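You operate a simulated robot arm through the tools that you are given. There is no shell and no other tool. Be economical: measure what you need, move in short steps, check, and stop when the job is done.

The job below is to be done with a simulated two-armed robot. You get a single attempt, and the scene is never put back.

TASK
Drain the soap pan, refill it from the green-handled jug and wet the blue cloth in it.
Fine: wall bench; black lever closed again, jug emptied and put back, cloth on the wire rack.

The check looks at the end state, three seconds after you hand in, the way a careful person would. Anything else that was tipped, shoved, dropped, spilled or broken makes it a failure. Flat cloth is picked up by pressing the open fingertips on it (5 to 10 N) and closing them slowly along it; thin cloth reads only 2 to 8 mm in the jaws.

THE ROBOT
Two 7-joint arms with fingered hands on one trunk, on a base that drives. Base frame: it is fixed to the floor where the robot stands at the start and does not move with it; the origin is under the middle of the robot, x ahead of it, y to its left, z up. Lengths are in m, angles in degrees, forces in N, time in s.
The left shoulder is at the start at [0.071, 0.172, 1.327], the right one opposite. Places, roughly: soap pan [0.9, 0.2, 0.9]; black lever of the soap pan [0.9, 0, 1]; wire rack [0.7, 0.6, 0.9]. Payload 5 kg a hand.
The TCP of each hand is the grasp point between the finger pads, 0.043 m short of the fingertips. In the tool frame z runs along the fingers and y along their closing line. The gripper opens to 0.144 m. The gripper's body begins 0.05 m behind the TCP. The gripper is a hand of 5 fingers: y runs from the thumb to the fingers, the wrist lies at [-0.021, -0.124, -0.221] in the tool frame, and closing takes about 1.5 s.
Orientation is that of the tool frame in the base frame, as a unit quaternion [x, y, z, w]. With the fingers straight down and the wrist toward the robot, the tool's x, y and z point along [0, 1, 0], [1, 0, 0] and [0, 0, -1] of the base frame.

THE INTERFACE
- The arms move only by the tool drive_tool. It takes "left_rows", "right_rows" or both (then of equal length, played together; a hand with none holds still); each is a list of rows, each an object (a shift or turn left out is 0, a gripper value left out holds the last) with "offset": the shift along the tool's x, y, z in m, a list of three; "turn": the turn, a rotation vector about the tool's x, y, z in rad, a list of three; "jaw": the finger opening in m, from 0 to 0.144. In form: [{"offset": [tx, ty, tz], "turn": [ax, ay, az], "jaw": jaw}, ...]. A call has 1 to 8 rows; each row shifts and turns the commanded pose from where the row before left it, along the tool's axes as they then stand. Each row takes 0.2 s and may step no farther than 0.05 m and 8.6 degrees from the row before; otherwise, or with a gripper value out of range, the whole call is refused. A pose out of reach is approached as far as the arm can. The call stops where the force on the tool passes 90 N (or 10 N more than at its start, if that is more) or the arm is blocked; 0.2 s more then pass. Each finger travels about 0.045 m/s and halts on what it meets, pressing with about 17 N; the grip force reading is that of the motor and also rises with nothing between the fingers. The clock runs only during rows and for 0.2 s after the last one: add rows that do not move to give the fingers time. It gives the time, the measured TCP pose, the force on the tool (base axes), the opening and the grip force at its end, in the units of the frame above (readings bear some noise).
- Cameras (640 x 400 px; columns grow to the right, rows downward): "scene" is now at [0.1323, 0.0308, 1.5542]; the picture's right is [0.35, -0.94, -0.00], its down [-0.58, -0.22, -0.79] and it looks along [0.74, 0.28, -0.62] (base axes); focal length 282 px, centre (320, 200). "left" rides on the left gripper at [-0.086, -0.108, -0.168] in its tool frame; the picture's right is [-0.80, -0.28, 0.53], its down [0.54, -0.73, 0.42] and it looks along [0.27, 0.63, 0.73] (tool axes); focal length 275 px, centre (320, 200). "right" rides on the right gripper at [0.086, -0.108, -0.168] in its tool frame; the picture's right is [-0.80, 0.28, -0.53], its down [-0.54, -0.73, 0.42] and it looks along [-0.27, 0.63, 0.73] (tool axes); focal length 275 px, centre (320, 200). There is no depth. A picture from a camera that has moved, and an enlarged one, comes with that camera's place and axes in the base frame and with its lens.
- camera(camera): a new picture of that camera. It takes no simulated time.
- lift_body(by): slides the trunk up (or, below 0, down) by that many m; the arms and the scene camera ride with it, the base frame stays. It gives what a move gives, with no picture.
- base_move(legs): drives the robot by 1 to 6 legs, each [ahead, left, turn to the left] in m, m and degrees, along the robot's own axes; the way and the turn of a leg run together, so that a leg with both is an arc; at most 1.5 m and 180 degrees a leg. The arms and the cameras ride along, it lands a little off, and it stops where it bumps. It gives what a move gives.
- hand_shape(shape, hand): the hand has 5 fingers and takes this shape, open, in about a second: jaw (thumb against the fingers, like two jaws); tri (thumb and two fingers); tip (a fingertip pinch); poke (one finger out to press); point (the index stretched); flat (the hand flat); cup (the hand cupped); fist (a fist). The gripper value then closes the fingers along that shape, each until it touches; the sizes above hold for jaw. It gives what a move gives, with no picture.
- turn_head(pan, tilt): turns the head with the scene camera to pan (to the left, within 86 degrees either way) and tilt (down, from -29 to 69), counted from straight ahead of the robot. It gives what a move gives.
- inspect(camera, box): a new picture of the part [left, top, right, bottom] of that camera's present view, enlarged. It takes no simulated time.
- close_job(): hands the job in; it is judged then, once.

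Go step by step. Nothing tells you exact positions but the pictures and the camera data: compare them with the known pose of the tool, close in by small moves and look again before you grip or let go. The budget is 120 turns and 108 pictures, counting those below and the enlarged ones. Unless the task says otherwise, let go and move clear before handing in.

The tools are called as a command line: name --argument value ..., lists and objects as JSON in quotes. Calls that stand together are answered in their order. drive_tool: Moves the arms, as the interface text tells. Its arguments: {"type":"object","properties":{"left_rows":{"type":"array","items":{"type":"object","properties":{"offset":{"type":"array","items":{"type":"number"}},"turn":{"type":"array","items":{"type":"number"}},"jaw":{"type":"number"}}}},"right_rows":{"type":"array","items":{"type":"object","properties":{"offset":{"type":"array","items":{"type":"number"}},"turn":{"type":"array","items":{"type":"number"}},"jaw":{"type":"number"}}}}},"required":[]} The other tools are called the same way: lift_body (by) slides the trunk up or down; hand_shape (shape, hand) gives the hand a shape; base_move (legs) drives the base; turn_head (pan, tilt) turns the head that bears the scene camera; camera (camera) takes a picture; inspect (camera, box) takes an enlarged picture of a part of a camera's view; close_job () hands the job in.

At the start:

```text
time: 0.0
left_position: [0.6242, 0.3601, 1.3219]
left_tool_rot: [0.707, 0.707, 0.0, 0.001]
left_wrist_force: [0.0, -0.4, 0.7]
left_gripper_width: 0.1438
left_grasp_force: 0.0
left_shape: jaw
right_position: [0.8224, -0.1316, 1.3079]
right_tool_rot: [0.707, 0.707, 0.0, 0.0]
right_wrist_force: [-0.7, 0.2, -0.1]
right_gripper_width: 0.1438
right_grasp_force: 0.0
right_shape: jaw
trunk travel left (down, up): [-0.425, 0.515]
robot x, y, heading: [-0.0009, -0.0017, 0.1]
head pan, tilt: [20.5, 38.1]
```

scene: 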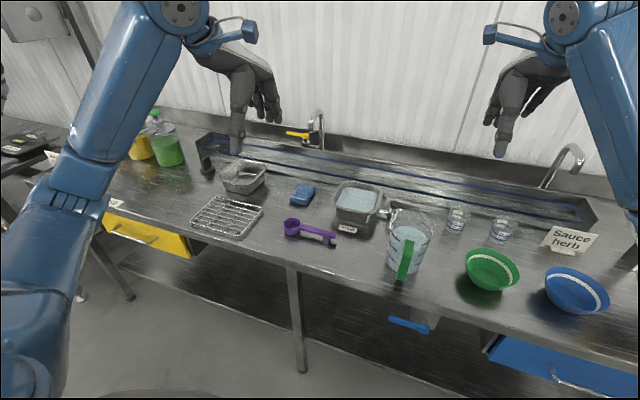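
right: 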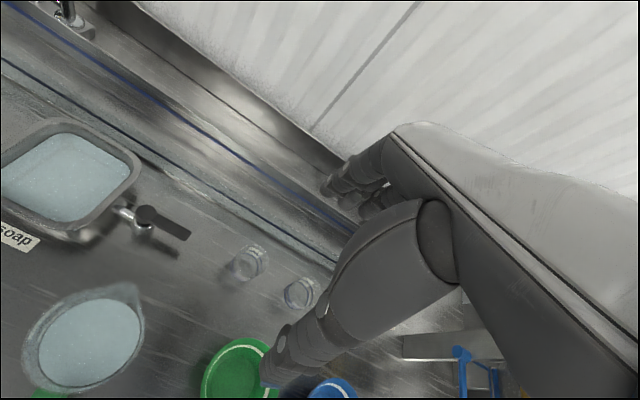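
left: 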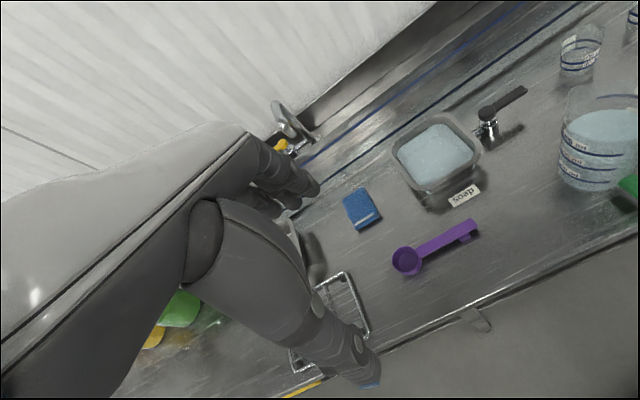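

I see the soap pan in the middle with a black lever on its right side, the jug with the green handle to the right, the blue cloth left of the pan and the wire rack farther left. I'll enlarge these first.

inspect --camera "scene" --box '[280, 150, 440, 290]'

inspect --camera "scene" --box '[180, 110, 340, 250]'

inspect --camera "left" --box '[340, 60, 640, 260]'

inspect --camera "right" --box '[0, 100, 320, 400]'

```text
2.86 times, centred on (360, 220) of scene
camera zoom: at [0.1323, 0.0308, 1.5542], right [0.35, -0.94, 0.0], down [-0.58, -0.22, -0.79], along [0.74, 0.28, -0.62], focal length 807 px, centre (206, 143)
```

zoom: 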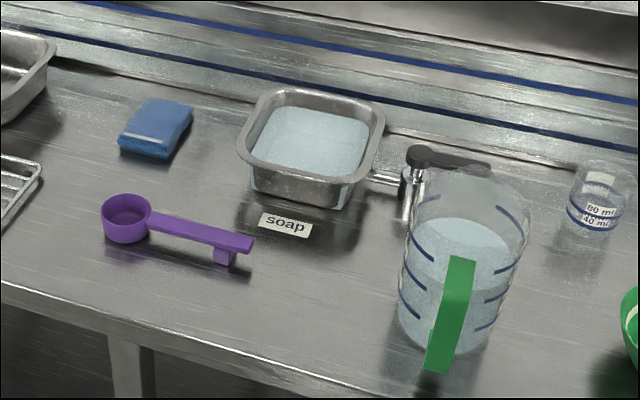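

```text
2.86 times, centred on (260, 180) of scene
camera zoom: at [0.1323, 0.0308, 1.5542], right [0.35, -0.94, 0.0], down [-0.58, -0.22, -0.79], along [0.74, 0.28, -0.62], focal length 807 px, centre (491, 257)
```

zoom: 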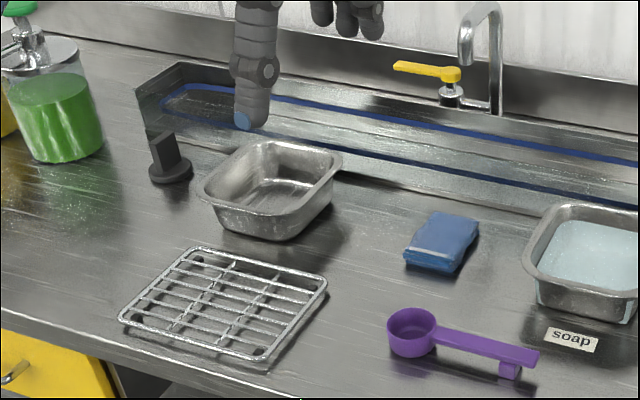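

```text
2.00 times, centred on (490, 160) of left
camera zoom: at [0.5164, 0.2743, 1.4886], right [-0.28, -0.8, -0.53], down [-0.73, 0.54, -0.42], along [0.63, 0.27, -0.73], focal length 551 px, centre (-20, 280)
```

zoom: 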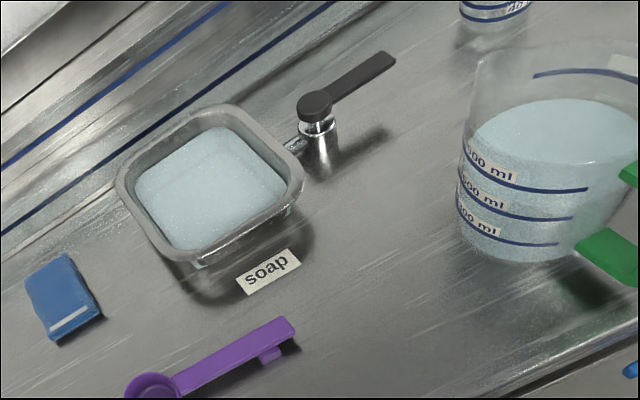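

```text
1.33 times, centred on (160, 250) of right
camera zoom: at [0.7137, -0.0469, 1.4761], right [0.28, -0.8, 0.53], down [-0.73, -0.54, -0.42], along [0.63, -0.27, -0.73], focal length 367 px, centre (533, 133)
```

zoom: 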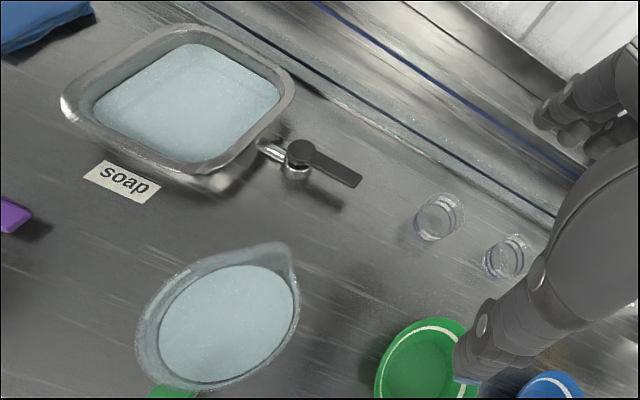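

The valve knob is at about (0.92, 0.05, 0.95), with the lever pointing toward −y for about 0.07 m. The jug is at about (0.72, −0.01) with its handle toward me. I'll shape the right hand to poke, bring it closer to the lever and look.

hand_shape --hand "right" --shape "poke"

drive_tool --right_rows '[{"offset": [0.01, 0.012, 0.04]}, {"offset": [0.01, 0.012, 0.04]}, {"offset": [0.01, 0.012, 0.04]}, {"offset": [0.01, 0.012, 0.04]}]'

camera --camera "scene"

camera --camera "right"

```text
time: 0.9
left_position: [0.6241, 0.3603, 1.3217]
left_tool_rot: [0.706, 0.708, 0.0, 0.001]
left_wrist_force: [-0.2, 0.1, 0.7]
left_gripper_width: 0.1436
left_grasp_force: 0.0
left_shape: jaw
right_position: [0.823, -0.132, 1.3068]
right_tool_rot: [0.707, 0.707, 0.0, 0.0]
right_wrist_force: [0.7, 0.5, -0.2]
right_gripper_width: 0.0
right_grasp_force: 0.1
right_shape: poke
trunk travel left (down, up): [-0.425, 0.515]
robot x, y, heading: [-0.0001, 0.0016, 0.3]
head pan, tilt: [20.5, 38.1]
```

```text
time: 1.9
left_position: [0.6256, 0.3607, 1.3211]
left_tool_rot: [0.707, 0.707, -0.001, -0.001]
left_wrist_force: [0.7, -0.1, -0.9]
left_gripper_width: 0.1435
left_grasp_force: 0.0
left_shape: jaw
right_position: [0.8717, -0.0904, 1.1483]
right_tool_rot: [0.707, 0.707, 0.0, 0.0]
right_wrist_force: [1.3, 0.4, 0.1]
right_gripper_width: 0.0001
right_grasp_force: 0.0
right_shape: poke
trunk travel left (down, up): [-0.425, 0.515]
robot x, y, heading: [0.0, -0.0017, 0.0]
head pan, tilt: [20.5, 38.1]
```

```text
100 pictures are left
camera scene: at [0.134, 0.0314, 1.554], right [0.35, -0.94, 0.0], down [-0.58, -0.22, -0.79], along [0.74, 0.28, -0.62], focal length 282 px, centre (320, 200)
```

scene: 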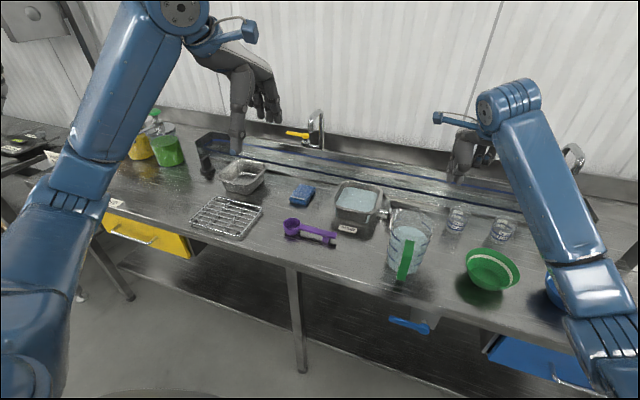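

```text
99 pictures are left
camera right: at [0.7641, -0.0059, 1.3153], right [0.28, -0.8, 0.53], down [-0.73, -0.54, -0.42], along [0.63, -0.27, -0.73], focal length 275 px, centre (320, 200)
```

right: 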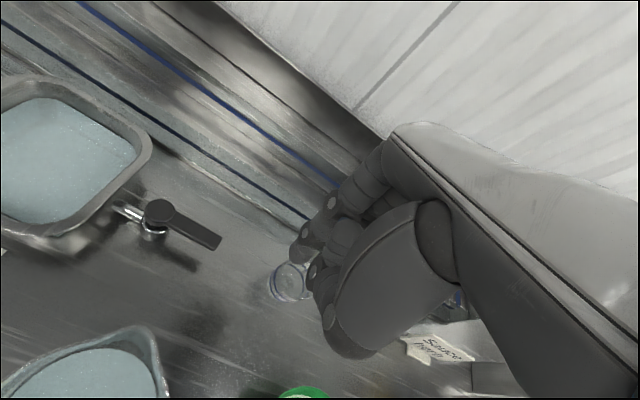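

The right hand is now in poke shape; I'll enlarge both views to see which finger sticks out.

inspect --camera "right" --box '[240, 130, 440, 370]'

inspect --camera "scene" --box '[380, 90, 540, 220]'

```text
1.67 times, centred on (340, 250) of right
camera zoom: at [0.7641, -0.0059, 1.3153], right [0.28, -0.8, 0.53], down [-0.73, -0.54, -0.42], along [0.63, -0.27, -0.73], focal length 459 px, centre (287, 117)
```

zoom: 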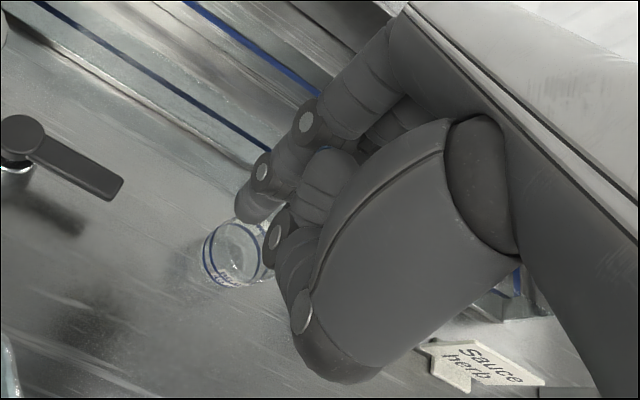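

```text
3.08 times, centred on (460, 155) of scene
camera zoom: at [0.134, 0.0314, 1.554], right [0.35, -0.94, 0.0], down [-0.58, -0.22, -0.79], along [0.74, 0.28, -0.62], focal length 869 px, centre (-111, 338)
```

zoom: 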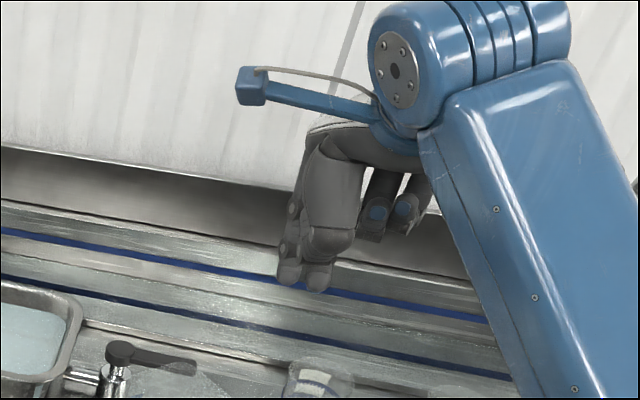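

Index and thumb tip sit about 0.035 m below the TCP at the hand's left edge. I'll yaw the right hand 45° left so the palm stays clear of the jug, then look again.

drive_tool --right_rows '[{"turn": [0, 0, -0.131]}, {"turn": [0, 0, -0.131]}, {"turn": [0, 0, -0.131]}, {"turn": [0, 0, -0.131]}, {"turn": [0, 0, -0.131]}, {"turn": [0, 0, -0.131]}, {"offset": [0.03, 0.03, 0.025]}, {"offset": [0.03, 0.03, 0.025]}]'

camera --camera "right"

inspect --camera "scene" --box '[330, 90, 530, 290]'

inspect --camera "left" --box '[380, 0, 640, 200]'

```text
time: 3.7
left_position: [0.6252, 0.3622, 1.3201]
left_tool_rot: [0.707, 0.707, -0.001, 0.001]
left_wrist_force: [0.8, 0.5, -1.1]
left_gripper_width: 0.1436
left_grasp_force: 0.0
left_shape: jaw
right_position: [0.8716, -0.0057, 1.0969]
right_tool_rot: [0.383, 0.924, -0.001, 0.0]
right_wrist_force: [0.1, -1.2, 1.4]
right_gripper_width: 0.0
right_grasp_force: 0.0
right_shape: poke
trunk travel left (down, up): [-0.425, 0.515]
robot x, y, heading: [-0.0009, 0.0038, -0.2]
head pan, tilt: [20.5, 38.1]
```

```text
96 pictures are left
camera right: at [0.733, -0.0224, 1.2657], right [0.76, -0.36, 0.53], down [-0.13, -0.9, -0.42], along [0.63, 0.25, -0.73], focal length 275 px, centre (320, 200)
```

right: 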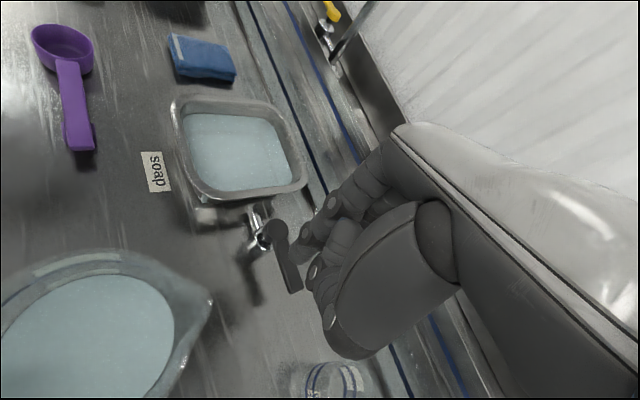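

```text
2.00 times, centred on (430, 190) of scene
camera zoom: at [0.133, 0.0329, 1.5541], right [0.35, -0.94, 0.0], down [-0.58, -0.22, -0.79], along [0.74, 0.27, -0.62], focal length 565 px, centre (100, 220)
```

zoom: 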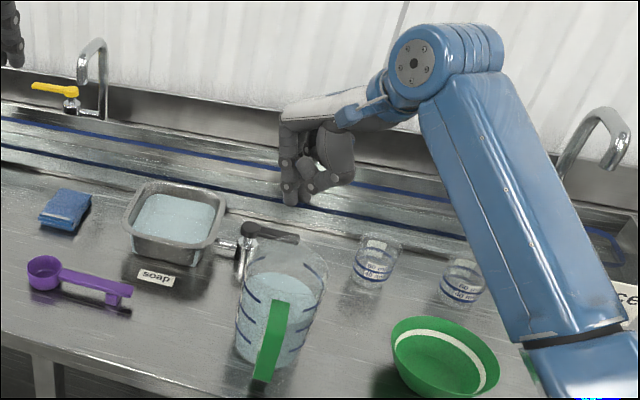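

```text
2.00 times, centred on (510, 100) of left
camera zoom: at [0.5174, 0.2762, 1.488], right [-0.28, -0.8, -0.53], down [-0.73, 0.54, -0.42], along [0.63, 0.27, -0.73], focal length 551 px, centre (-60, 400)
```

zoom: 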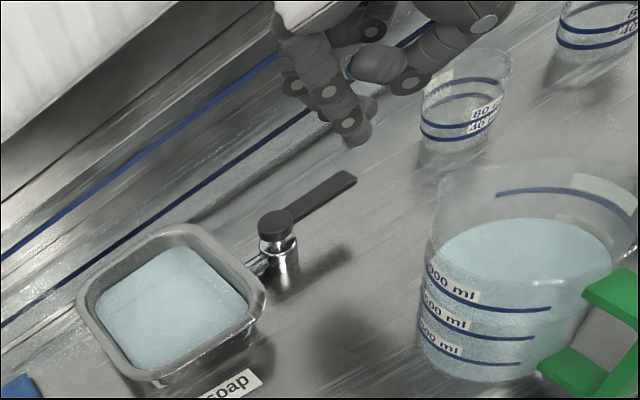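

The fingertip is about 0.043 m below the TCP, near (0.873, 0.003). I'll lower it on the near side of the lever.

drive_tool --right_rows '[{"offset": [0, 0, 0.04]}, {"offset": [0, 0, 0.04]}, {"offset": [0, 0, 0.03]}, {"offset": [0, 0, 0.016]}]'

inspect --camera "left" --box '[380, 0, 640, 200]'

inspect --camera "scene" --box '[330, 90, 530, 290]'

```text
time: 4.7
left_position: [0.6238, 0.3606, 1.3221]
left_tool_rot: [0.707, 0.707, 0.0, 0.0]
left_wrist_force: [0.1, -0.1, -0.5]
left_gripper_width: 0.1438
left_grasp_force: 0.0
left_shape: jaw
right_position: [0.8694, -0.0056, 0.9728]
right_tool_rot: [0.382, 0.924, 0.001, 0.001]
right_wrist_force: [-3.6, -1.6, 3.7]
right_gripper_width: 0.0001
right_grasp_force: 0.0
right_shape: poke
trunk travel left (down, up): [-0.425, 0.515]
robot x, y, heading: [0.0005, 0.0006, 0.2]
head pan, tilt: [20.5, 38.1]
```

```text
2.00 times, centred on (510, 100) of left
camera zoom: at [0.5162, 0.2742, 1.4887], right [-0.28, -0.8, -0.53], down [-0.73, 0.54, -0.42], along [0.63, 0.27, -0.73], focal length 551 px, centre (-60, 400)
```

zoom: 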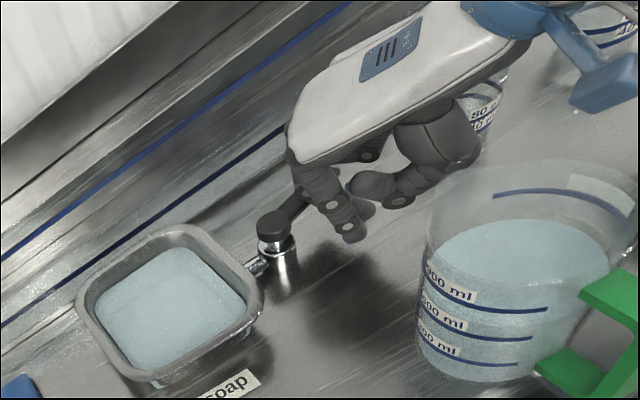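

```text
2.00 times, centred on (430, 190) of scene
camera zoom: at [0.132, 0.0307, 1.5542], right [0.35, -0.94, 0.0], down [-0.58, -0.22, -0.79], along [0.74, 0.28, -0.62], focal length 565 px, centre (100, 220)
```

zoom: 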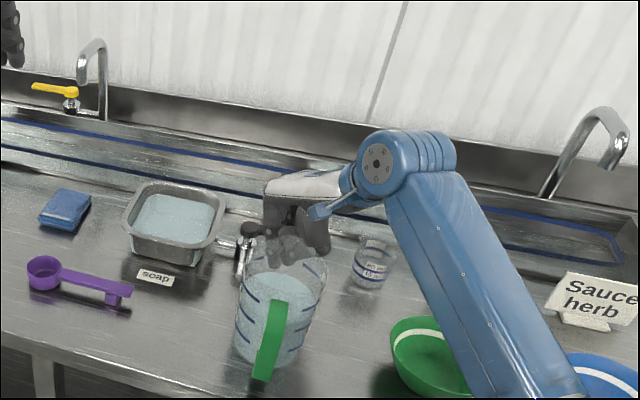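

There is slight contact and the lever is unmoved. I'll push gently along +x in small rows and watch the force.

drive_tool --right_rows '[{"offset": [-0.0085, 0.0085, 0]}, {"offset": [-0.0085, 0.0085, 0]}, {"offset": [-0.0085, 0.0085, 0]}]'

inspect --camera "left" --box '[380, 0, 640, 200]'

```text
time: 5.5
left_position: [0.6238, 0.36, 1.3217]
left_tool_rot: [0.708, 0.707, 0.0, 0.0]
left_wrist_force: [0.1, -0.8, -0.1]
left_gripper_width: 0.1435
left_grasp_force: 0.0
left_shape: jaw
right_position: [0.906, -0.0071, 0.9721]
right_tool_rot: [0.382, 0.924, -0.001, 0.0]
right_wrist_force: [-2.7, -0.5, 3.1]
right_gripper_width: 0.0001
right_grasp_force: 0.1
right_shape: poke
trunk travel left (down, up): [-0.425, 0.515]
robot x, y, heading: [0.001, -0.0005, -0.2]
head pan, tilt: [20.5, 38.1]
```

```text
2.00 times, centred on (510, 100) of left
camera zoom: at [0.5163, 0.2742, 1.4887], right [-0.28, -0.8, -0.53], down [-0.73, 0.54, -0.42], along [0.63, 0.27, -0.73], focal length 551 px, centre (-60, 400)
```

zoom: 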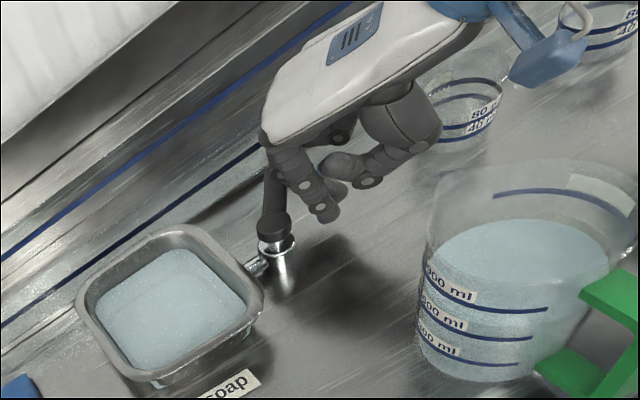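

The lever is turning freely with little force. I'll continue along the arc.

drive_tool --right_rows '[{"offset": [-0.0141, 0.0212, 0]}, {"offset": [-0.011, 0.0212, 0]}, {"offset": [0, 0.02, 0]}, {"offset": [0.0071, 0.0141, 0]}]'

inspect --camera "left" --box '[380, 0, 640, 200]'

inspect --camera "scene" --box '[280, 110, 480, 270]'

```text
time: 6.5
left_position: [0.6245, 0.3556, 1.3237]
left_tool_rot: [0.709, 0.705, 0.0, -0.001]
left_wrist_force: [-0.5, -0.5, 0.6]
left_gripper_width: 0.1433
left_grasp_force: 0.1
left_shape: jaw
right_position: [0.9724, 0.0265, 0.9733]
right_tool_rot: [0.384, 0.923, 0.0, 0.0]
right_wrist_force: [-3.5, -23.5, 5.0]
right_gripper_width: 0.0
right_grasp_force: 0.0
right_shape: poke
trunk travel left (down, up): [-0.425, 0.515]
robot x, y, heading: [0.0002, 0.0005, -0.2]
head pan, tilt: [20.5, 38.1]
```

```text
2.00 times, centred on (510, 100) of left
camera zoom: at [0.516, 0.2685, 1.4898], right [-0.29, -0.79, -0.54], down [-0.72, 0.55, -0.42], along [0.63, 0.27, -0.73], focal length 551 px, centre (-60, 400)
```

zoom: 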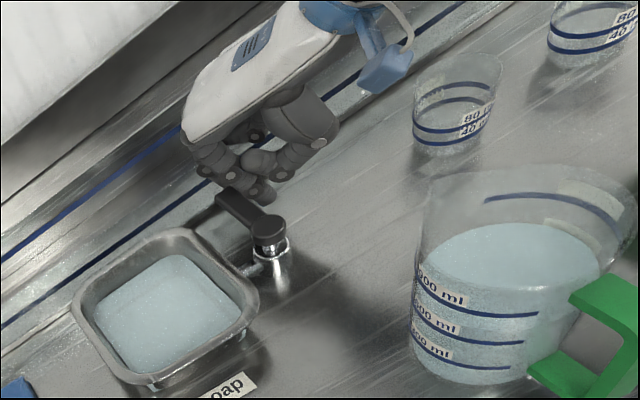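

```text
2.50 times, centred on (380, 190) of scene
camera zoom: at [0.131, 0.026, 1.5544], right [0.35, -0.94, 0.0], down [-0.58, -0.21, -0.79], along [0.74, 0.28, -0.62], focal length 706 px, centre (170, 225)
```

zoom: 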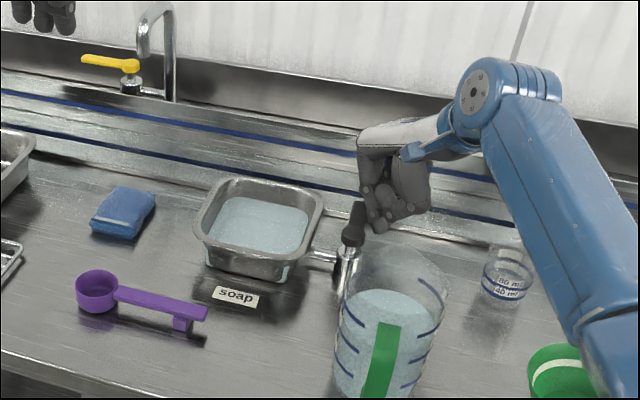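

The lever is a quarter turn round and resisting, so it is probably at its stop. I'll back off a little and wait while watching the pan level.

drive_tool --right_rows '[{"offset": [-0.007, -0.007, 0]}, {}, {}, {}, {}, {}, {}, {}]'

inspect --camera "left" --box '[380, 0, 640, 200]'

```text
time: 8.3
left_position: [0.6232, 0.3583, 1.3234]
left_tool_rot: [0.707, 0.707, 0.002, -0.001]
left_wrist_force: [0.1, -0.7, -0.3]
left_gripper_width: 0.1437
left_grasp_force: 0.0
left_shape: jaw
right_position: [0.9726, 0.0239, 0.9727]
right_tool_rot: [0.382, 0.924, 0.001, -0.001]
right_wrist_force: [-2.6, -11.7, 4.9]
right_gripper_width: 0.0
right_grasp_force: 0.0
right_shape: poke
trunk travel left (down, up): [-0.425, 0.515]
robot x, y, heading: [0.0022, -0.0015, -0.1]
head pan, tilt: [20.5, 38.1]
```

```text
2.00 times, centred on (510, 100) of left
camera zoom: at [0.5153, 0.2728, 1.4893], right [-0.28, -0.8, -0.54], down [-0.73, 0.54, -0.42], along [0.63, 0.27, -0.73], focal length 551 px, centre (-60, 400)
```

zoom: 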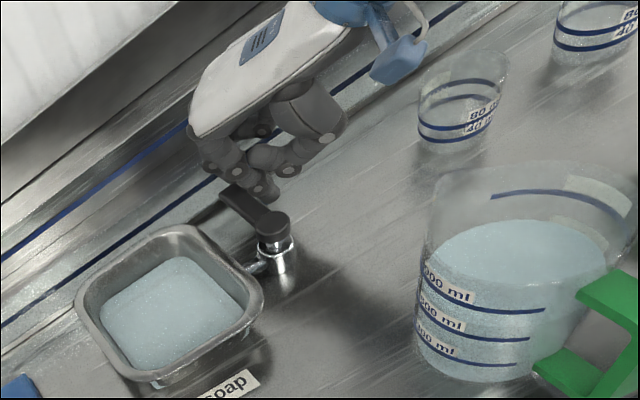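

The level is falling, so the pan is draining. I'll lift the finger off and change to tip shape so I can straddle the lever for closing.

drive_tool --right_rows '[{"offset": [-0.01, -0.01, 0]}, {"offset": [0, 0, -0.04]}, {"offset": [0, 0, -0.04]}]'

hand_shape --hand "right" --shape "tip"

drive_tool --right_rows '[{"jaw": 0.06}, {}, {}, {}, {}, {}]'

inspect --camera "left" --box '[380, 0, 640, 200]'

inspect --camera "scene" --box '[280, 110, 480, 270]'

camera --camera "right"

```text
time: 9.1
left_position: [0.623, 0.361, 1.3222]
left_tool_rot: [0.707, 0.707, 0.001, 0.0]
left_wrist_force: [-0.7, 0.1, 0.8]
left_gripper_width: 0.1436
left_grasp_force: 0.1
left_shape: jaw
right_position: [0.9701, 0.0113, 1.0525]
right_tool_rot: [0.381, 0.925, -0.001, 0.0]
right_wrist_force: [-0.8, -0.6, -1.1]
right_gripper_width: 0.0
right_grasp_force: 0.0
right_shape: poke
trunk travel left (down, up): [-0.425, 0.515]
robot x, y, heading: [0.0005, 0.0007, -0.1]
head pan, tilt: [20.5, 38.1]
```

```text
time: 10.0
left_position: [0.6242, 0.3602, 1.3222]
left_tool_rot: [0.707, 0.707, 0.0, 0.0]
left_wrist_force: [0.3, -0.7, -0.6]
left_gripper_width: 0.1434
left_grasp_force: 0.0
left_shape: jaw
right_position: [0.9722, 0.0099, 1.0507]
right_tool_rot: [0.382, 0.924, 0.0, 0.0]
right_wrist_force: [0.4, -0.6, -0.4]
right_gripper_width: 0.1436
right_grasp_force: 0.1
right_shape: tip
trunk travel left (down, up): [-0.425, 0.515]
robot x, y, heading: [0.0013, 0.004, 0.2]
head pan, tilt: [20.5, 38.1]
```

```text
time: 11.4
left_position: [0.624, 0.3606, 1.3235]
left_tool_rot: [0.708, 0.707, 0.0, 0.0]
left_wrist_force: [0.1, 0.0, 0.6]
left_gripper_width: 0.1436
left_grasp_force: 0.1
left_shape: jaw
right_position: [0.9714, 0.0095, 1.0503]
right_tool_rot: [0.381, 0.924, 0.0, 0.0]
right_wrist_force: [0.0, 0.2, 0.4]
right_gripper_width: 0.061
right_grasp_force: 0.1
right_shape: tip
trunk travel left (down, up): [-0.425, 0.515]
robot x, y, heading: [0.0003, 0.0022, -0.1]
head pan, tilt: [20.5, 38.1]
```

```text
2.00 times, centred on (510, 100) of left
camera zoom: at [0.5165, 0.2744, 1.4886], right [-0.28, -0.8, -0.53], down [-0.73, 0.54, -0.42], along [0.63, 0.27, -0.73], focal length 551 px, centre (-60, 400)
```

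zoom: 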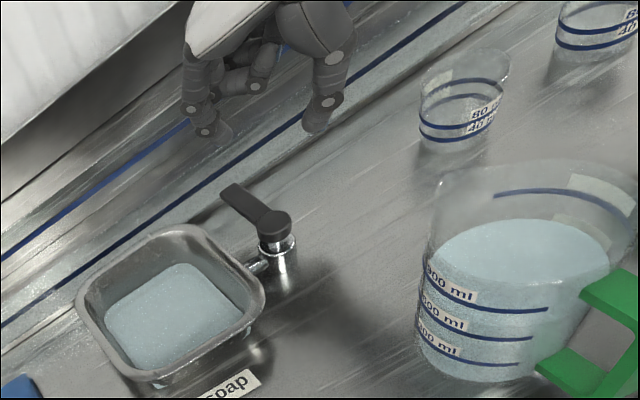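

```text
2.50 times, centred on (380, 190) of scene
camera zoom: at [0.1323, 0.0308, 1.5542], right [0.35, -0.94, 0.0], down [-0.58, -0.22, -0.79], along [0.74, 0.28, -0.62], focal length 706 px, centre (170, 225)
```

zoom: 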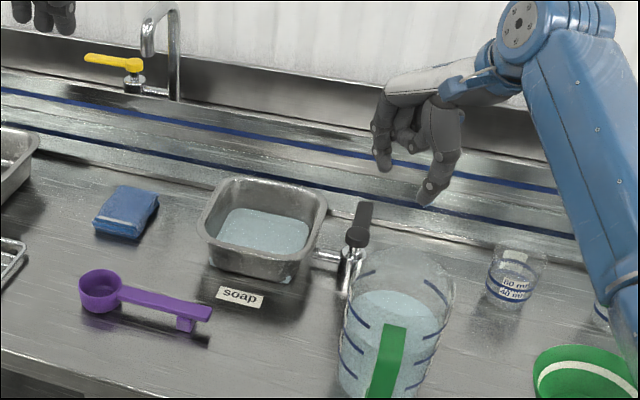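

```text
85 pictures are left
camera right: at [0.8348, -0.0068, 1.2197], right [0.76, -0.36, 0.53], down [-0.13, -0.9, -0.42], along [0.63, 0.25, -0.73], focal length 275 px, centre (320, 200)
```

right: 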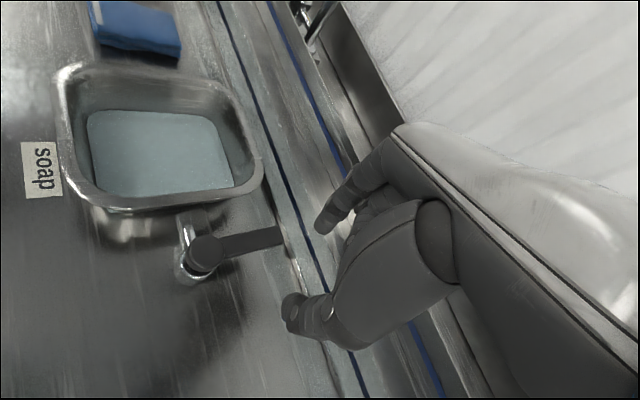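

The pan is more than half drained. I'll move the open pinch over the lever at height and let it drain longer.

drive_tool --right_rows '[{"offset": [0.033, -0.003, 0]}, {"offset": [0.033, -0.002, 0]}, {}, {}, {}, {}, {}, {}]'

drive_tool --right_rows '[{}, {}, {}, {}, {}, {}, {}, {}]'

drive_tool --right_rows '[{}, {}, {}, {}, {}, {}, {}, {}]'

inspect --camera "left" --box '[380, 0, 640, 200]'

camera --camera "right"

```text
time: 13.2
left_position: [0.6239, 0.3602, 1.3214]
left_tool_rot: [0.707, 0.707, 0.0, -0.001]
left_wrist_force: [-0.5, 0.4, 0.2]
left_gripper_width: 0.1435
left_grasp_force: 0.0
left_shape: jaw
right_position: [0.9223, 0.0545, 1.0513]
right_tool_rot: [0.382, 0.924, -0.001, 0.0]
right_wrist_force: [-0.3, 0.3, -0.5]
right_gripper_width: 0.061
right_grasp_force: 0.1
right_shape: tip
trunk travel left (down, up): [-0.425, 0.515]
robot x, y, heading: [-0.0024, 0.0014, -0.1]
head pan, tilt: [20.5, 38.1]
```

```text
time: 15.0
left_position: [0.6242, 0.3604, 1.3221]
left_tool_rot: [0.707, 0.707, 0.0, -0.001]
left_wrist_force: [0.3, -0.1, 0.6]
left_gripper_width: 0.1437
left_grasp_force: 0.0
left_shape: jaw
right_position: [0.9223, 0.0541, 1.0518]
right_tool_rot: [0.382, 0.924, 0.0, 0.0]
right_wrist_force: [0.3, -0.2, -0.3]
right_gripper_width: 0.0609
right_grasp_force: 0.1
right_shape: tip
trunk travel left (down, up): [-0.425, 0.515]
robot x, y, heading: [-0.0028, -0.0025, 0.1]
head pan, tilt: [20.5, 38.1]
```

```text
time: 16.8
left_position: [0.6251, 0.3603, 1.3232]
left_tool_rot: [0.707, 0.707, -0.001, 0.0]
left_wrist_force: [-0.7, 0.0, -1.4]
left_gripper_width: 0.1436
left_grasp_force: 0.0
left_shape: jaw
right_position: [0.924, 0.0546, 1.0515]
right_tool_rot: [0.382, 0.924, 0.0, 0.0]
right_wrist_force: [-0.3, -0.5, -0.5]
right_gripper_width: 0.0607
right_grasp_force: 0.0
right_shape: tip
trunk travel left (down, up): [-0.425, 0.515]
robot x, y, heading: [-0.0039, -0.001, -0.3]
head pan, tilt: [20.5, 38.1]
```

```text
2.00 times, centred on (510, 100) of left
camera zoom: at [0.5165, 0.2744, 1.4886], right [-0.28, -0.8, -0.53], down [-0.73, 0.54, -0.42], along [0.63, 0.27, -0.73], focal length 551 px, centre (-60, 400)
```

zoom: 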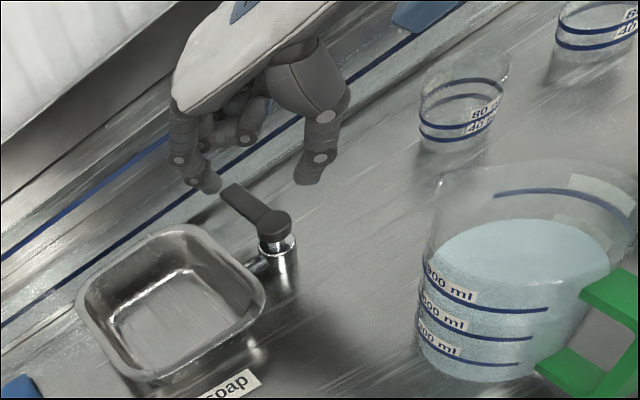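

```text
83 pictures are left
camera right: at [0.785, 0.0368, 1.2201], right [0.76, -0.36, 0.53], down [-0.13, -0.9, -0.42], along [0.63, 0.25, -0.73], focal length 275 px, centre (320, 200)
```

right: 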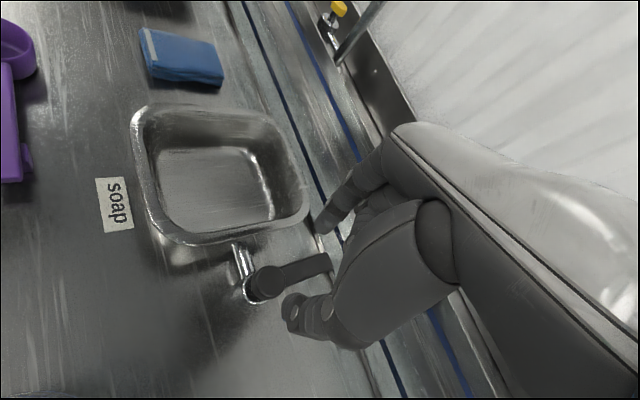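

The pan looks empty. Index and thumb straddle the lever, so I'll descend and check.

drive_tool --right_rows '[{"offset": [0, 0, 0.025]}, {"offset": [0, 0, 0.025]}, {"offset": [0, 0, 0.025]}, {}]'

inspect --camera "left" --box '[380, 0, 640, 200]'

```text
time: 17.8
left_position: [0.6229, 0.3598, 1.3221]
left_tool_rot: [0.707, 0.707, 0.0, 0.0]
left_wrist_force: [0.6, -0.4, 0.0]
left_gripper_width: 0.1435
left_grasp_force: 0.0
left_shape: jaw
right_position: [0.9226, 0.0531, 0.9768]
right_tool_rot: [0.382, 0.924, 0.001, 0.0]
right_wrist_force: [-0.1, 0.3, -0.7]
right_gripper_width: 0.0606
right_grasp_force: 0.0
right_shape: tip
trunk travel left (down, up): [-0.425, 0.515]
robot x, y, heading: [-0.0018, -0.0026, 0.0]
head pan, tilt: [20.5, 38.1]
```

```text
2.00 times, centred on (510, 100) of left
camera zoom: at [0.5163, 0.2744, 1.4886], right [-0.28, -0.8, -0.53], down [-0.73, 0.54, -0.42], along [0.63, 0.27, -0.73], focal length 551 px, centre (-60, 400)
```

zoom: 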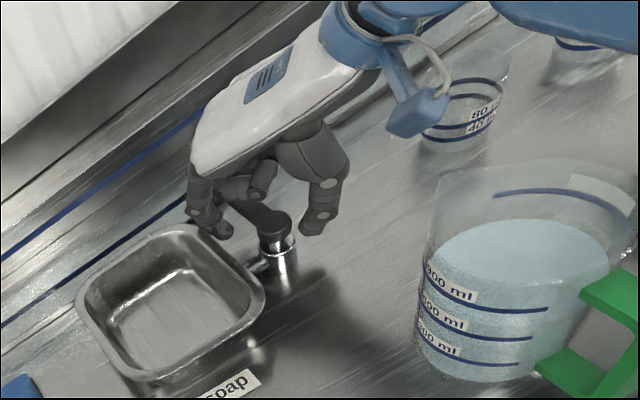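

The fingers straddle the lever. I'll sweep it back along the arc to closed.

drive_tool --right_rows '[{"offset": [-0.0163, -0.0191, 0]}, {"offset": [-0.0163, -0.0191, 0]}, {"offset": [0, -0.0223, 0]}, {"offset": [0, -0.0223, 0]}, {"offset": [0.0042, -0.0042, 0]}]'

inspect --camera "left" --box '[380, 0, 640, 200]'

camera --camera "right"

```text
time: 19.0
left_position: [0.6263, 0.3606, 1.3213]
left_tool_rot: [0.707, 0.707, -0.001, 0.0]
left_wrist_force: [0.3, -0.1, -0.4]
left_gripper_width: 0.1437
left_grasp_force: 0.1
left_shape: jaw
right_position: [0.8836, -0.0272, 0.9763]
right_tool_rot: [0.383, 0.924, 0.0, 0.0]
right_wrist_force: [15.4, 1.4, 0.0]
right_gripper_width: 0.0733
right_grasp_force: 0.0
right_shape: tip
trunk travel left (down, up): [-0.425, 0.515]
robot x, y, heading: [-0.0004, -0.0001, 0.0]
head pan, tilt: [20.5, 38.1]
```

```text
2.00 times, centred on (510, 100) of left
camera zoom: at [0.5193, 0.2748, 1.4876], right [-0.29, -0.8, -0.53], down [-0.73, 0.54, -0.42], along [0.62, 0.27, -0.73], focal length 551 px, centre (-60, 400)
```

zoom: 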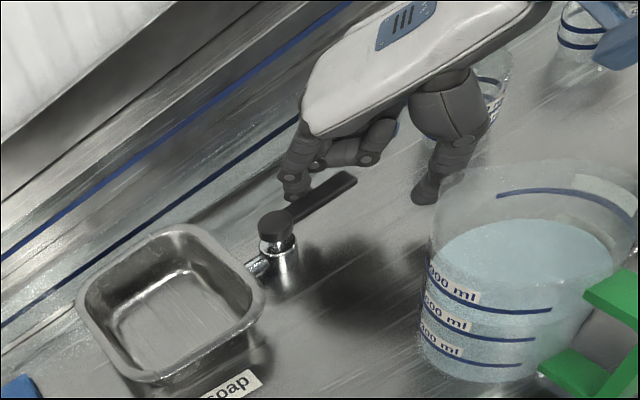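

```text
80 pictures are left
camera right: at [0.7459, -0.0451, 1.1447], right [0.76, -0.36, 0.53], down [-0.13, -0.9, -0.42], along [0.63, 0.25, -0.73], focal length 275 px, centre (320, 200)
```

right: 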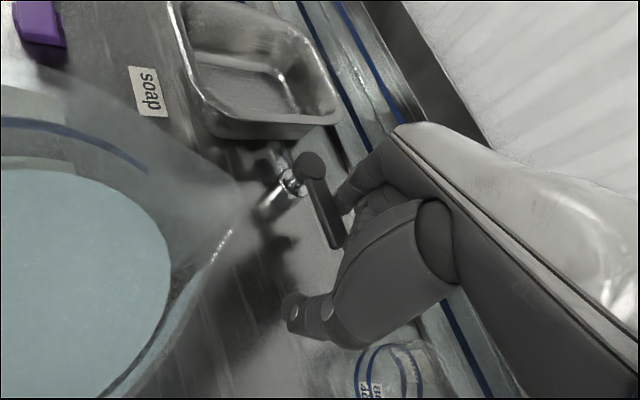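

The lever is back at its original direction and against its stop, and the pan is empty. I'll release, raise the right hand, back the base up 0.15 m and prepare a forward-pointing hand for the jug handle.

drive_tool --right_rows '[{"offset": [-0.0106, 0.0106, 0]}, {"offset": [0, 0, -0.05]}, {"offset": [0, 0, -0.05]}, {"offset": [0, 0, -0.05]}, {"offset": [0, 0, -0.05]}, {"offset": [0, 0, -0.05]}]'

base_move --legs '[[-0.15, 0, 0]]'

hand_shape --hand "right" --shape "jaw"

drive_tool --right_rows '[{"turn": [0, 0, -0.131]}, {"turn": [0, 0, -0.131]}, {"turn": [0, 0, -0.131]}, {"turn": [0, 0, -0.131]}, {"turn": [0, 0, -0.131]}, {"turn": [0, 0, -0.131]}]'

camera --camera "scene"

camera --camera "left"

```text
time: 20.4
left_position: [0.6238, 0.3598, 1.3219]
left_tool_rot: [0.707, 0.707, 0.0, 0.001]
left_wrist_force: [0.7, 0.7, -0.6]
left_gripper_width: 0.1435
left_grasp_force: 0.1
left_shape: jaw
right_position: [0.8957, -0.0282, 1.2269]
right_tool_rot: [0.382, 0.924, 0.0, -0.001]
right_wrist_force: [-0.1, 0.0, -1.0]
right_gripper_width: 0.0607
right_grasp_force: 0.1
right_shape: tip
trunk travel left (down, up): [-0.425, 0.515]
robot x, y, heading: [-0.0029, 0.0014, -0.2]
head pan, tilt: [20.5, 38.1]
```

```text
time: 21.8
left_position: [0.4752, 0.3595, 1.3202]
left_tool_rot: [0.708, 0.706, -0.001, -0.002]
left_wrist_force: [0.9, 0.3, -0.3]
left_gripper_width: 0.1439
left_grasp_force: 0.0
left_shape: jaw
right_position: [0.7489, -0.0278, 1.2246]
right_tool_rot: [0.381, 0.924, 0.0, -0.001]
right_wrist_force: [-0.2, -0.6, 0.4]
right_gripper_width: 0.0608
right_grasp_force: 0.0
right_shape: tip
trunk travel left (down, up): [-0.425, 0.515]
robot x, y, heading: [-0.1534, 0.0019, -0.0]
head pan, tilt: [20.5, 38.1]
```

```text
time: 22.7
left_position: [0.4741, 0.3618, 1.3216]
left_tool_rot: [0.708, 0.707, 0.0, 0.0]
left_wrist_force: [-0.4, -0.1, 0.5]
left_gripper_width: 0.1438
left_grasp_force: 0.1
left_shape: jaw
right_position: [0.7459, -0.0275, 1.2269]
right_tool_rot: [0.382, 0.924, 0.0, -0.001]
right_wrist_force: [-0.5, 1.2, -0.4]
right_gripper_width: 0.1438
right_grasp_force: 0.1
right_shape: jaw
trunk travel left (down, up): [-0.425, 0.515]
robot x, y, heading: [-0.1478, -0.0008, -0.2]
head pan, tilt: [20.5, 38.1]
```

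```text
time: 24.1
left_position: [0.4736, 0.361, 1.3211]
left_tool_rot: [0.708, 0.707, -0.001, -0.001]
left_wrist_force: [0.1, -0.2, -0.9]
left_gripper_width: 0.1436
left_grasp_force: 0.1
left_shape: jaw
right_position: [0.7476, -0.0259, 1.2258]
right_tool_rot: [-0.003, 1.0, 0.0, 0.0]
right_wrist_force: [-0.8, 0.1, -0.1]
right_gripper_width: 0.1438
right_grasp_force: 0.1
right_shape: jaw
trunk travel left (down, up): [-0.425, 0.515]
robot x, y, heading: [-0.1516, 0.0022, 0.2]
head pan, tilt: [20.5, 38.1]
```

```text
79 pictures are left
camera scene: at [-0.0177, 0.0315, 1.5541], right [0.35, -0.94, 0.0], down [-0.58, -0.22, -0.79], along [0.74, 0.28, -0.62], focal length 282 px, centre (320, 200)
```

scene: 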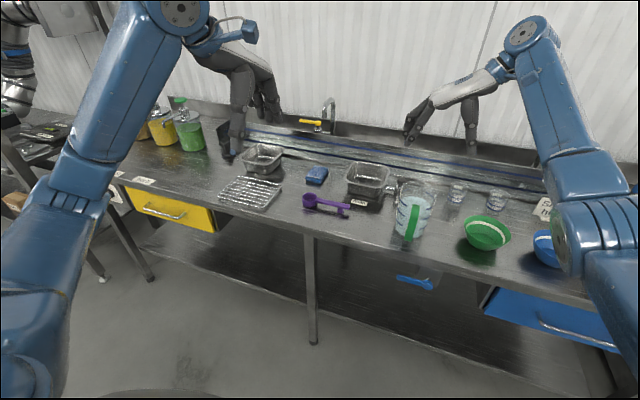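

```text
78 pictures are left
camera left: at [0.3665, 0.2751, 1.4882], right [-0.28, -0.8, -0.53], down [-0.73, 0.54, -0.42], along [0.63, 0.27, -0.73], focal length 275 px, centre (320, 200)
```

left: 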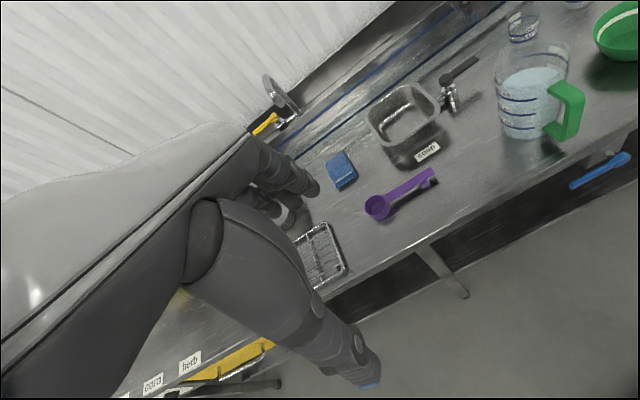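

inspect --camera "left" --box '[460, 20, 620, 160]'

inspect --camera "scene" --box '[340, 150, 480, 260]'

```text
2.86 times, centred on (540, 90) of left
camera zoom: at [0.3665, 0.2751, 1.4882], right [-0.28, -0.8, -0.53], down [-0.73, 0.54, -0.42], along [0.63, 0.27, -0.73], focal length 786 px, centre (-309, 514)
```

zoom: 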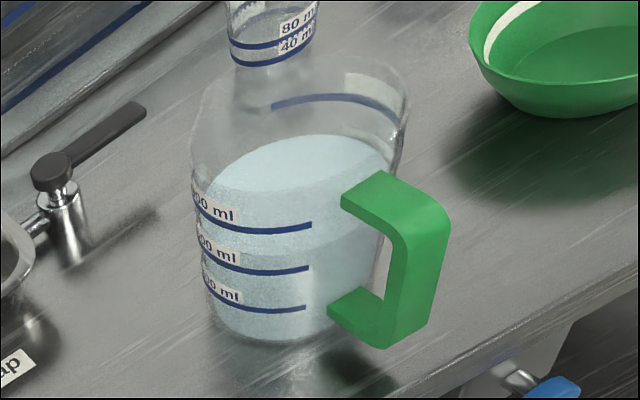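

```text
3.64 times, centred on (410, 205) of scene
camera zoom: at [-0.0177, 0.0315, 1.5541], right [0.35, -0.94, 0.0], down [-0.58, -0.22, -0.79], along [0.74, 0.28, -0.62], focal length 1027 px, centre (-7, 182)
```

zoom: 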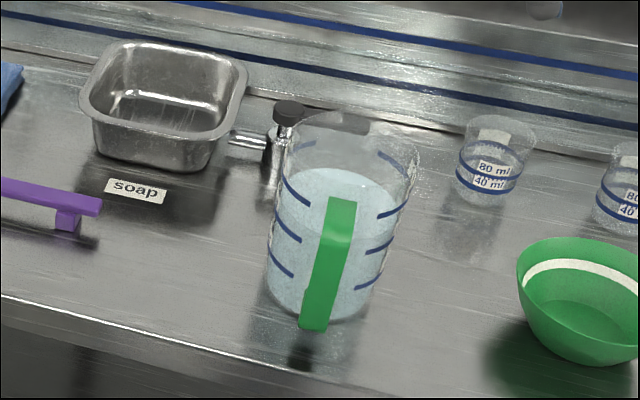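

The handle bar is at about (0.632, −0.007), z 0.94 to 1.055. I'll grip it with the left hand from the left side, fingers inside the loop and thumb outside. First I clear the right arm and roll the left hand to point right.

drive_tool --right_rows '[{"offset": [0.015, -0.045, 0]}, {"offset": [0.015, -0.045, 0]}, {"offset": [0.015, -0.045, 0]}, {"offset": [0.015, -0.045, 0]}, {"offset": [0.015, -0.045, 0]}, {"offset": [0.015, -0.045, 0]}]' --left_rows '[{"turn": [0, -0.131, 0]}, {"turn": [0, -0.131, 0]}, {"turn": [0, -0.131, 0]}, {"turn": [0, -0.131, 0]}, {"turn": [0, -0.131, 0]}, {"turn": [0, -0.131, 0]}]'

drive_tool --left_rows '[{"turn": [0, -0.131, 0]}, {"turn": [0, -0.131, 0]}, {"turn": [0, -0.131, 0]}, {"turn": [0, -0.131, 0]}, {"turn": [0, -0.131, 0]}, {"turn": [0, -0.131, 0]}]'

camera --camera "left"

camera --camera "scene"

```text
time: 25.5
left_position: [0.4727, 0.3598, 1.3231]
left_tool_rot: [0.652, 0.653, -0.271, 0.272]
left_wrist_force: [-0.8, -1.0, 0.1]
left_gripper_width: 0.1435
left_grasp_force: 0.1
left_shape: jaw
right_position: [0.6575, -0.2984, 1.2275]
right_tool_rot: [-0.002, 1.0, 0.0, -0.001]
right_wrist_force: [0.6, 0.3, -1.5]
right_gripper_width: 0.1439
right_grasp_force: 0.2
right_shape: jaw
trunk travel left (down, up): [-0.425, 0.515]
robot x, y, heading: [-0.1478, -0.0046, 0.2]
head pan, tilt: [20.5, 38.1]
```

```text
time: 26.9
left_position: [0.4748, 0.3618, 1.3224]
left_tool_rot: [-0.499, -0.499, 0.501, -0.501]
left_wrist_force: [0.1, -0.7, -0.2]
left_gripper_width: 0.1439
left_grasp_force: 0.0
left_shape: jaw
right_position: [0.6567, -0.2977, 1.2263]
right_tool_rot: [-0.001, 1.0, 0.0, -0.001]
right_wrist_force: [-0.4, 0.2, 0.5]
right_gripper_width: 0.1438
right_grasp_force: 0.1
right_shape: jaw
trunk travel left (down, up): [-0.425, 0.515]
robot x, y, heading: [-0.1486, 0.0027, 0.1]
head pan, tilt: [20.5, 38.1]
```

```text
75 pictures are left
camera left: at [0.3664, 0.5287, 1.4064], right [-0.28, -0.53, 0.8], down [-0.73, -0.43, -0.54], along [0.63, -0.73, -0.27], focal length 275 px, centre (320, 200)
```

left: 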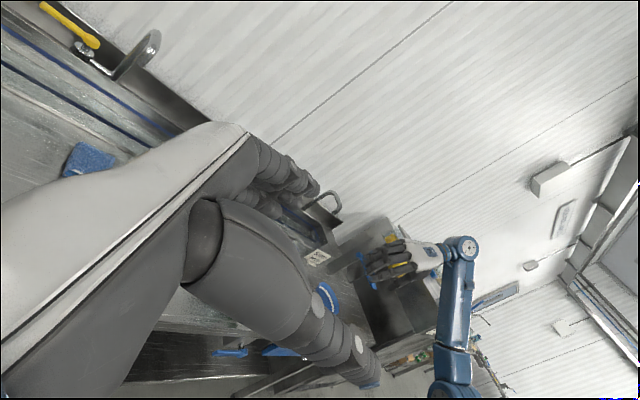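

```text
74 pictures are left
camera scene: at [-0.0175, 0.0308, 1.5542], right [0.35, -0.94, 0.0], down [-0.58, -0.22, -0.79], along [0.74, 0.28, -0.62], focal length 282 px, centre (320, 200)
```

scene: 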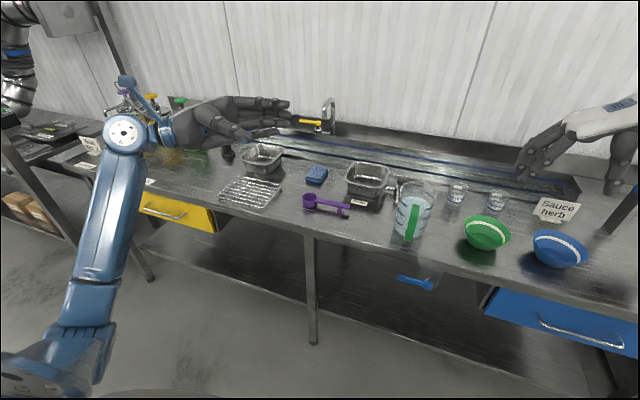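

The left arm holds the sideways pose well. I'll use the tri shape at partial opening, approach to the left of the handle above bench height, and look.

hand_shape --hand "left" --shape "tri"

turn_head --pan 12 --tilt 42

drive_tool --left_rows '[{"offset": [0.032, 0.0215, 0.0215], "jaw": 0.05}, {"offset": [0.032, 0.0215, 0.0215]}, {"offset": [0.032, 0.0215, 0.0215]}, {"offset": [0.032, 0.0215, 0.0215]}, {"offset": [0.032, 0.0215, 0.0215]}, {"offset": [0.032, 0.0215, 0.0215]}, {"offset": [0.032, 0.0215, 0.0215]}]'

camera --camera "left"

camera --camera "scene"

```text
time: 27.8
left_position: [0.4746, 0.3609, 1.3225]
left_tool_rot: [-0.498, -0.5, 0.502, -0.5]
left_wrist_force: [0.8, -0.1, -0.2]
left_gripper_width: 0.1436
left_grasp_force: 0.1
left_shape: tri
right_position: [0.6577, -0.2976, 1.2276]
right_tool_rot: [-0.001, 1.0, 0.001, -0.001]
right_wrist_force: [-0.2, 0.7, -0.4]
right_gripper_width: 0.144
right_grasp_force: 0.2
right_shape: jaw
trunk travel left (down, up): [-0.425, 0.515]
robot x, y, heading: [-0.15, 0.0002, 0.1]
head pan, tilt: [20.5, 38.1]
```

```text
time: 28.5
left_position: [0.4745, 0.3592, 1.3218]
left_tool_rot: [-0.499, -0.5, 0.501, -0.5]
left_wrist_force: [0.2, -0.4, -0.2]
left_gripper_width: 0.1437
left_grasp_force: 0.0
left_shape: tri
right_position: [0.6575, -0.2978, 1.2258]
right_tool_rot: [-0.001, 1.0, 0.001, -0.001]
right_wrist_force: [0.2, 0.3, 0.0]
right_gripper_width: 0.1439
right_grasp_force: 0.1
right_shape: jaw
trunk travel left (down, up): [-0.425, 0.515]
robot x, y, heading: [-0.1494, 0.0022, -0.1]
head pan, tilt: [12.0, 42.0]
```

```text
time: 30.1
left_position: [0.6256, 0.2074, 1.0972]
left_tool_rot: [0.498, 0.501, -0.501, 0.501]
left_wrist_force: [0.6, -0.1, 1.2]
left_gripper_width: 0.0505
left_grasp_force: 0.0
left_shape: tri
right_position: [0.6589, -0.2985, 1.225]
right_tool_rot: [-0.002, 1.0, 0.0, -0.001]
right_wrist_force: [0.6, -0.7, -1.1]
right_gripper_width: 0.1439
right_grasp_force: 0.0
right_shape: jaw
trunk travel left (down, up): [-0.425, 0.515]
robot x, y, heading: [-0.1504, -0.0018, 0.1]
head pan, tilt: [12.0, 42.0]
```

```text
73 pictures are left
camera left: at [0.5173, 0.3755, 1.1831], right [-0.28, -0.53, 0.8], down [-0.73, -0.42, -0.54], along [0.63, -0.73, -0.27], focal length 275 px, centre (320, 200)
```

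left: 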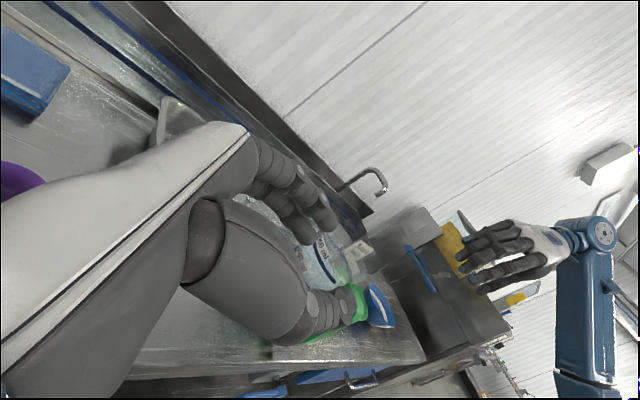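

```text
72 pictures are left
camera scene: at [-0.0152, 0.0168, 1.5482], right [0.21, -0.98, 0.0], down [-0.66, -0.14, -0.74], along [0.73, 0.16, -0.67], focal length 282 px, centre (320, 200)
```

scene: 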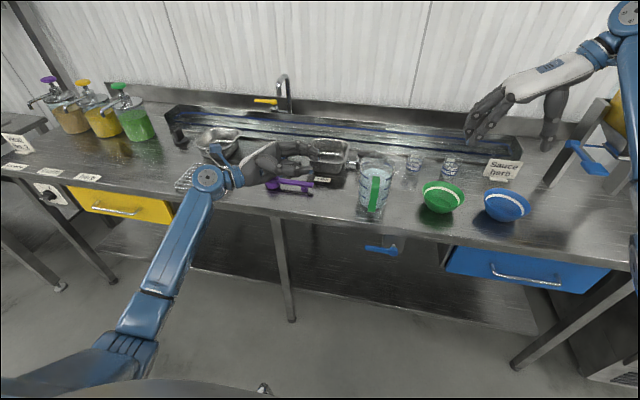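

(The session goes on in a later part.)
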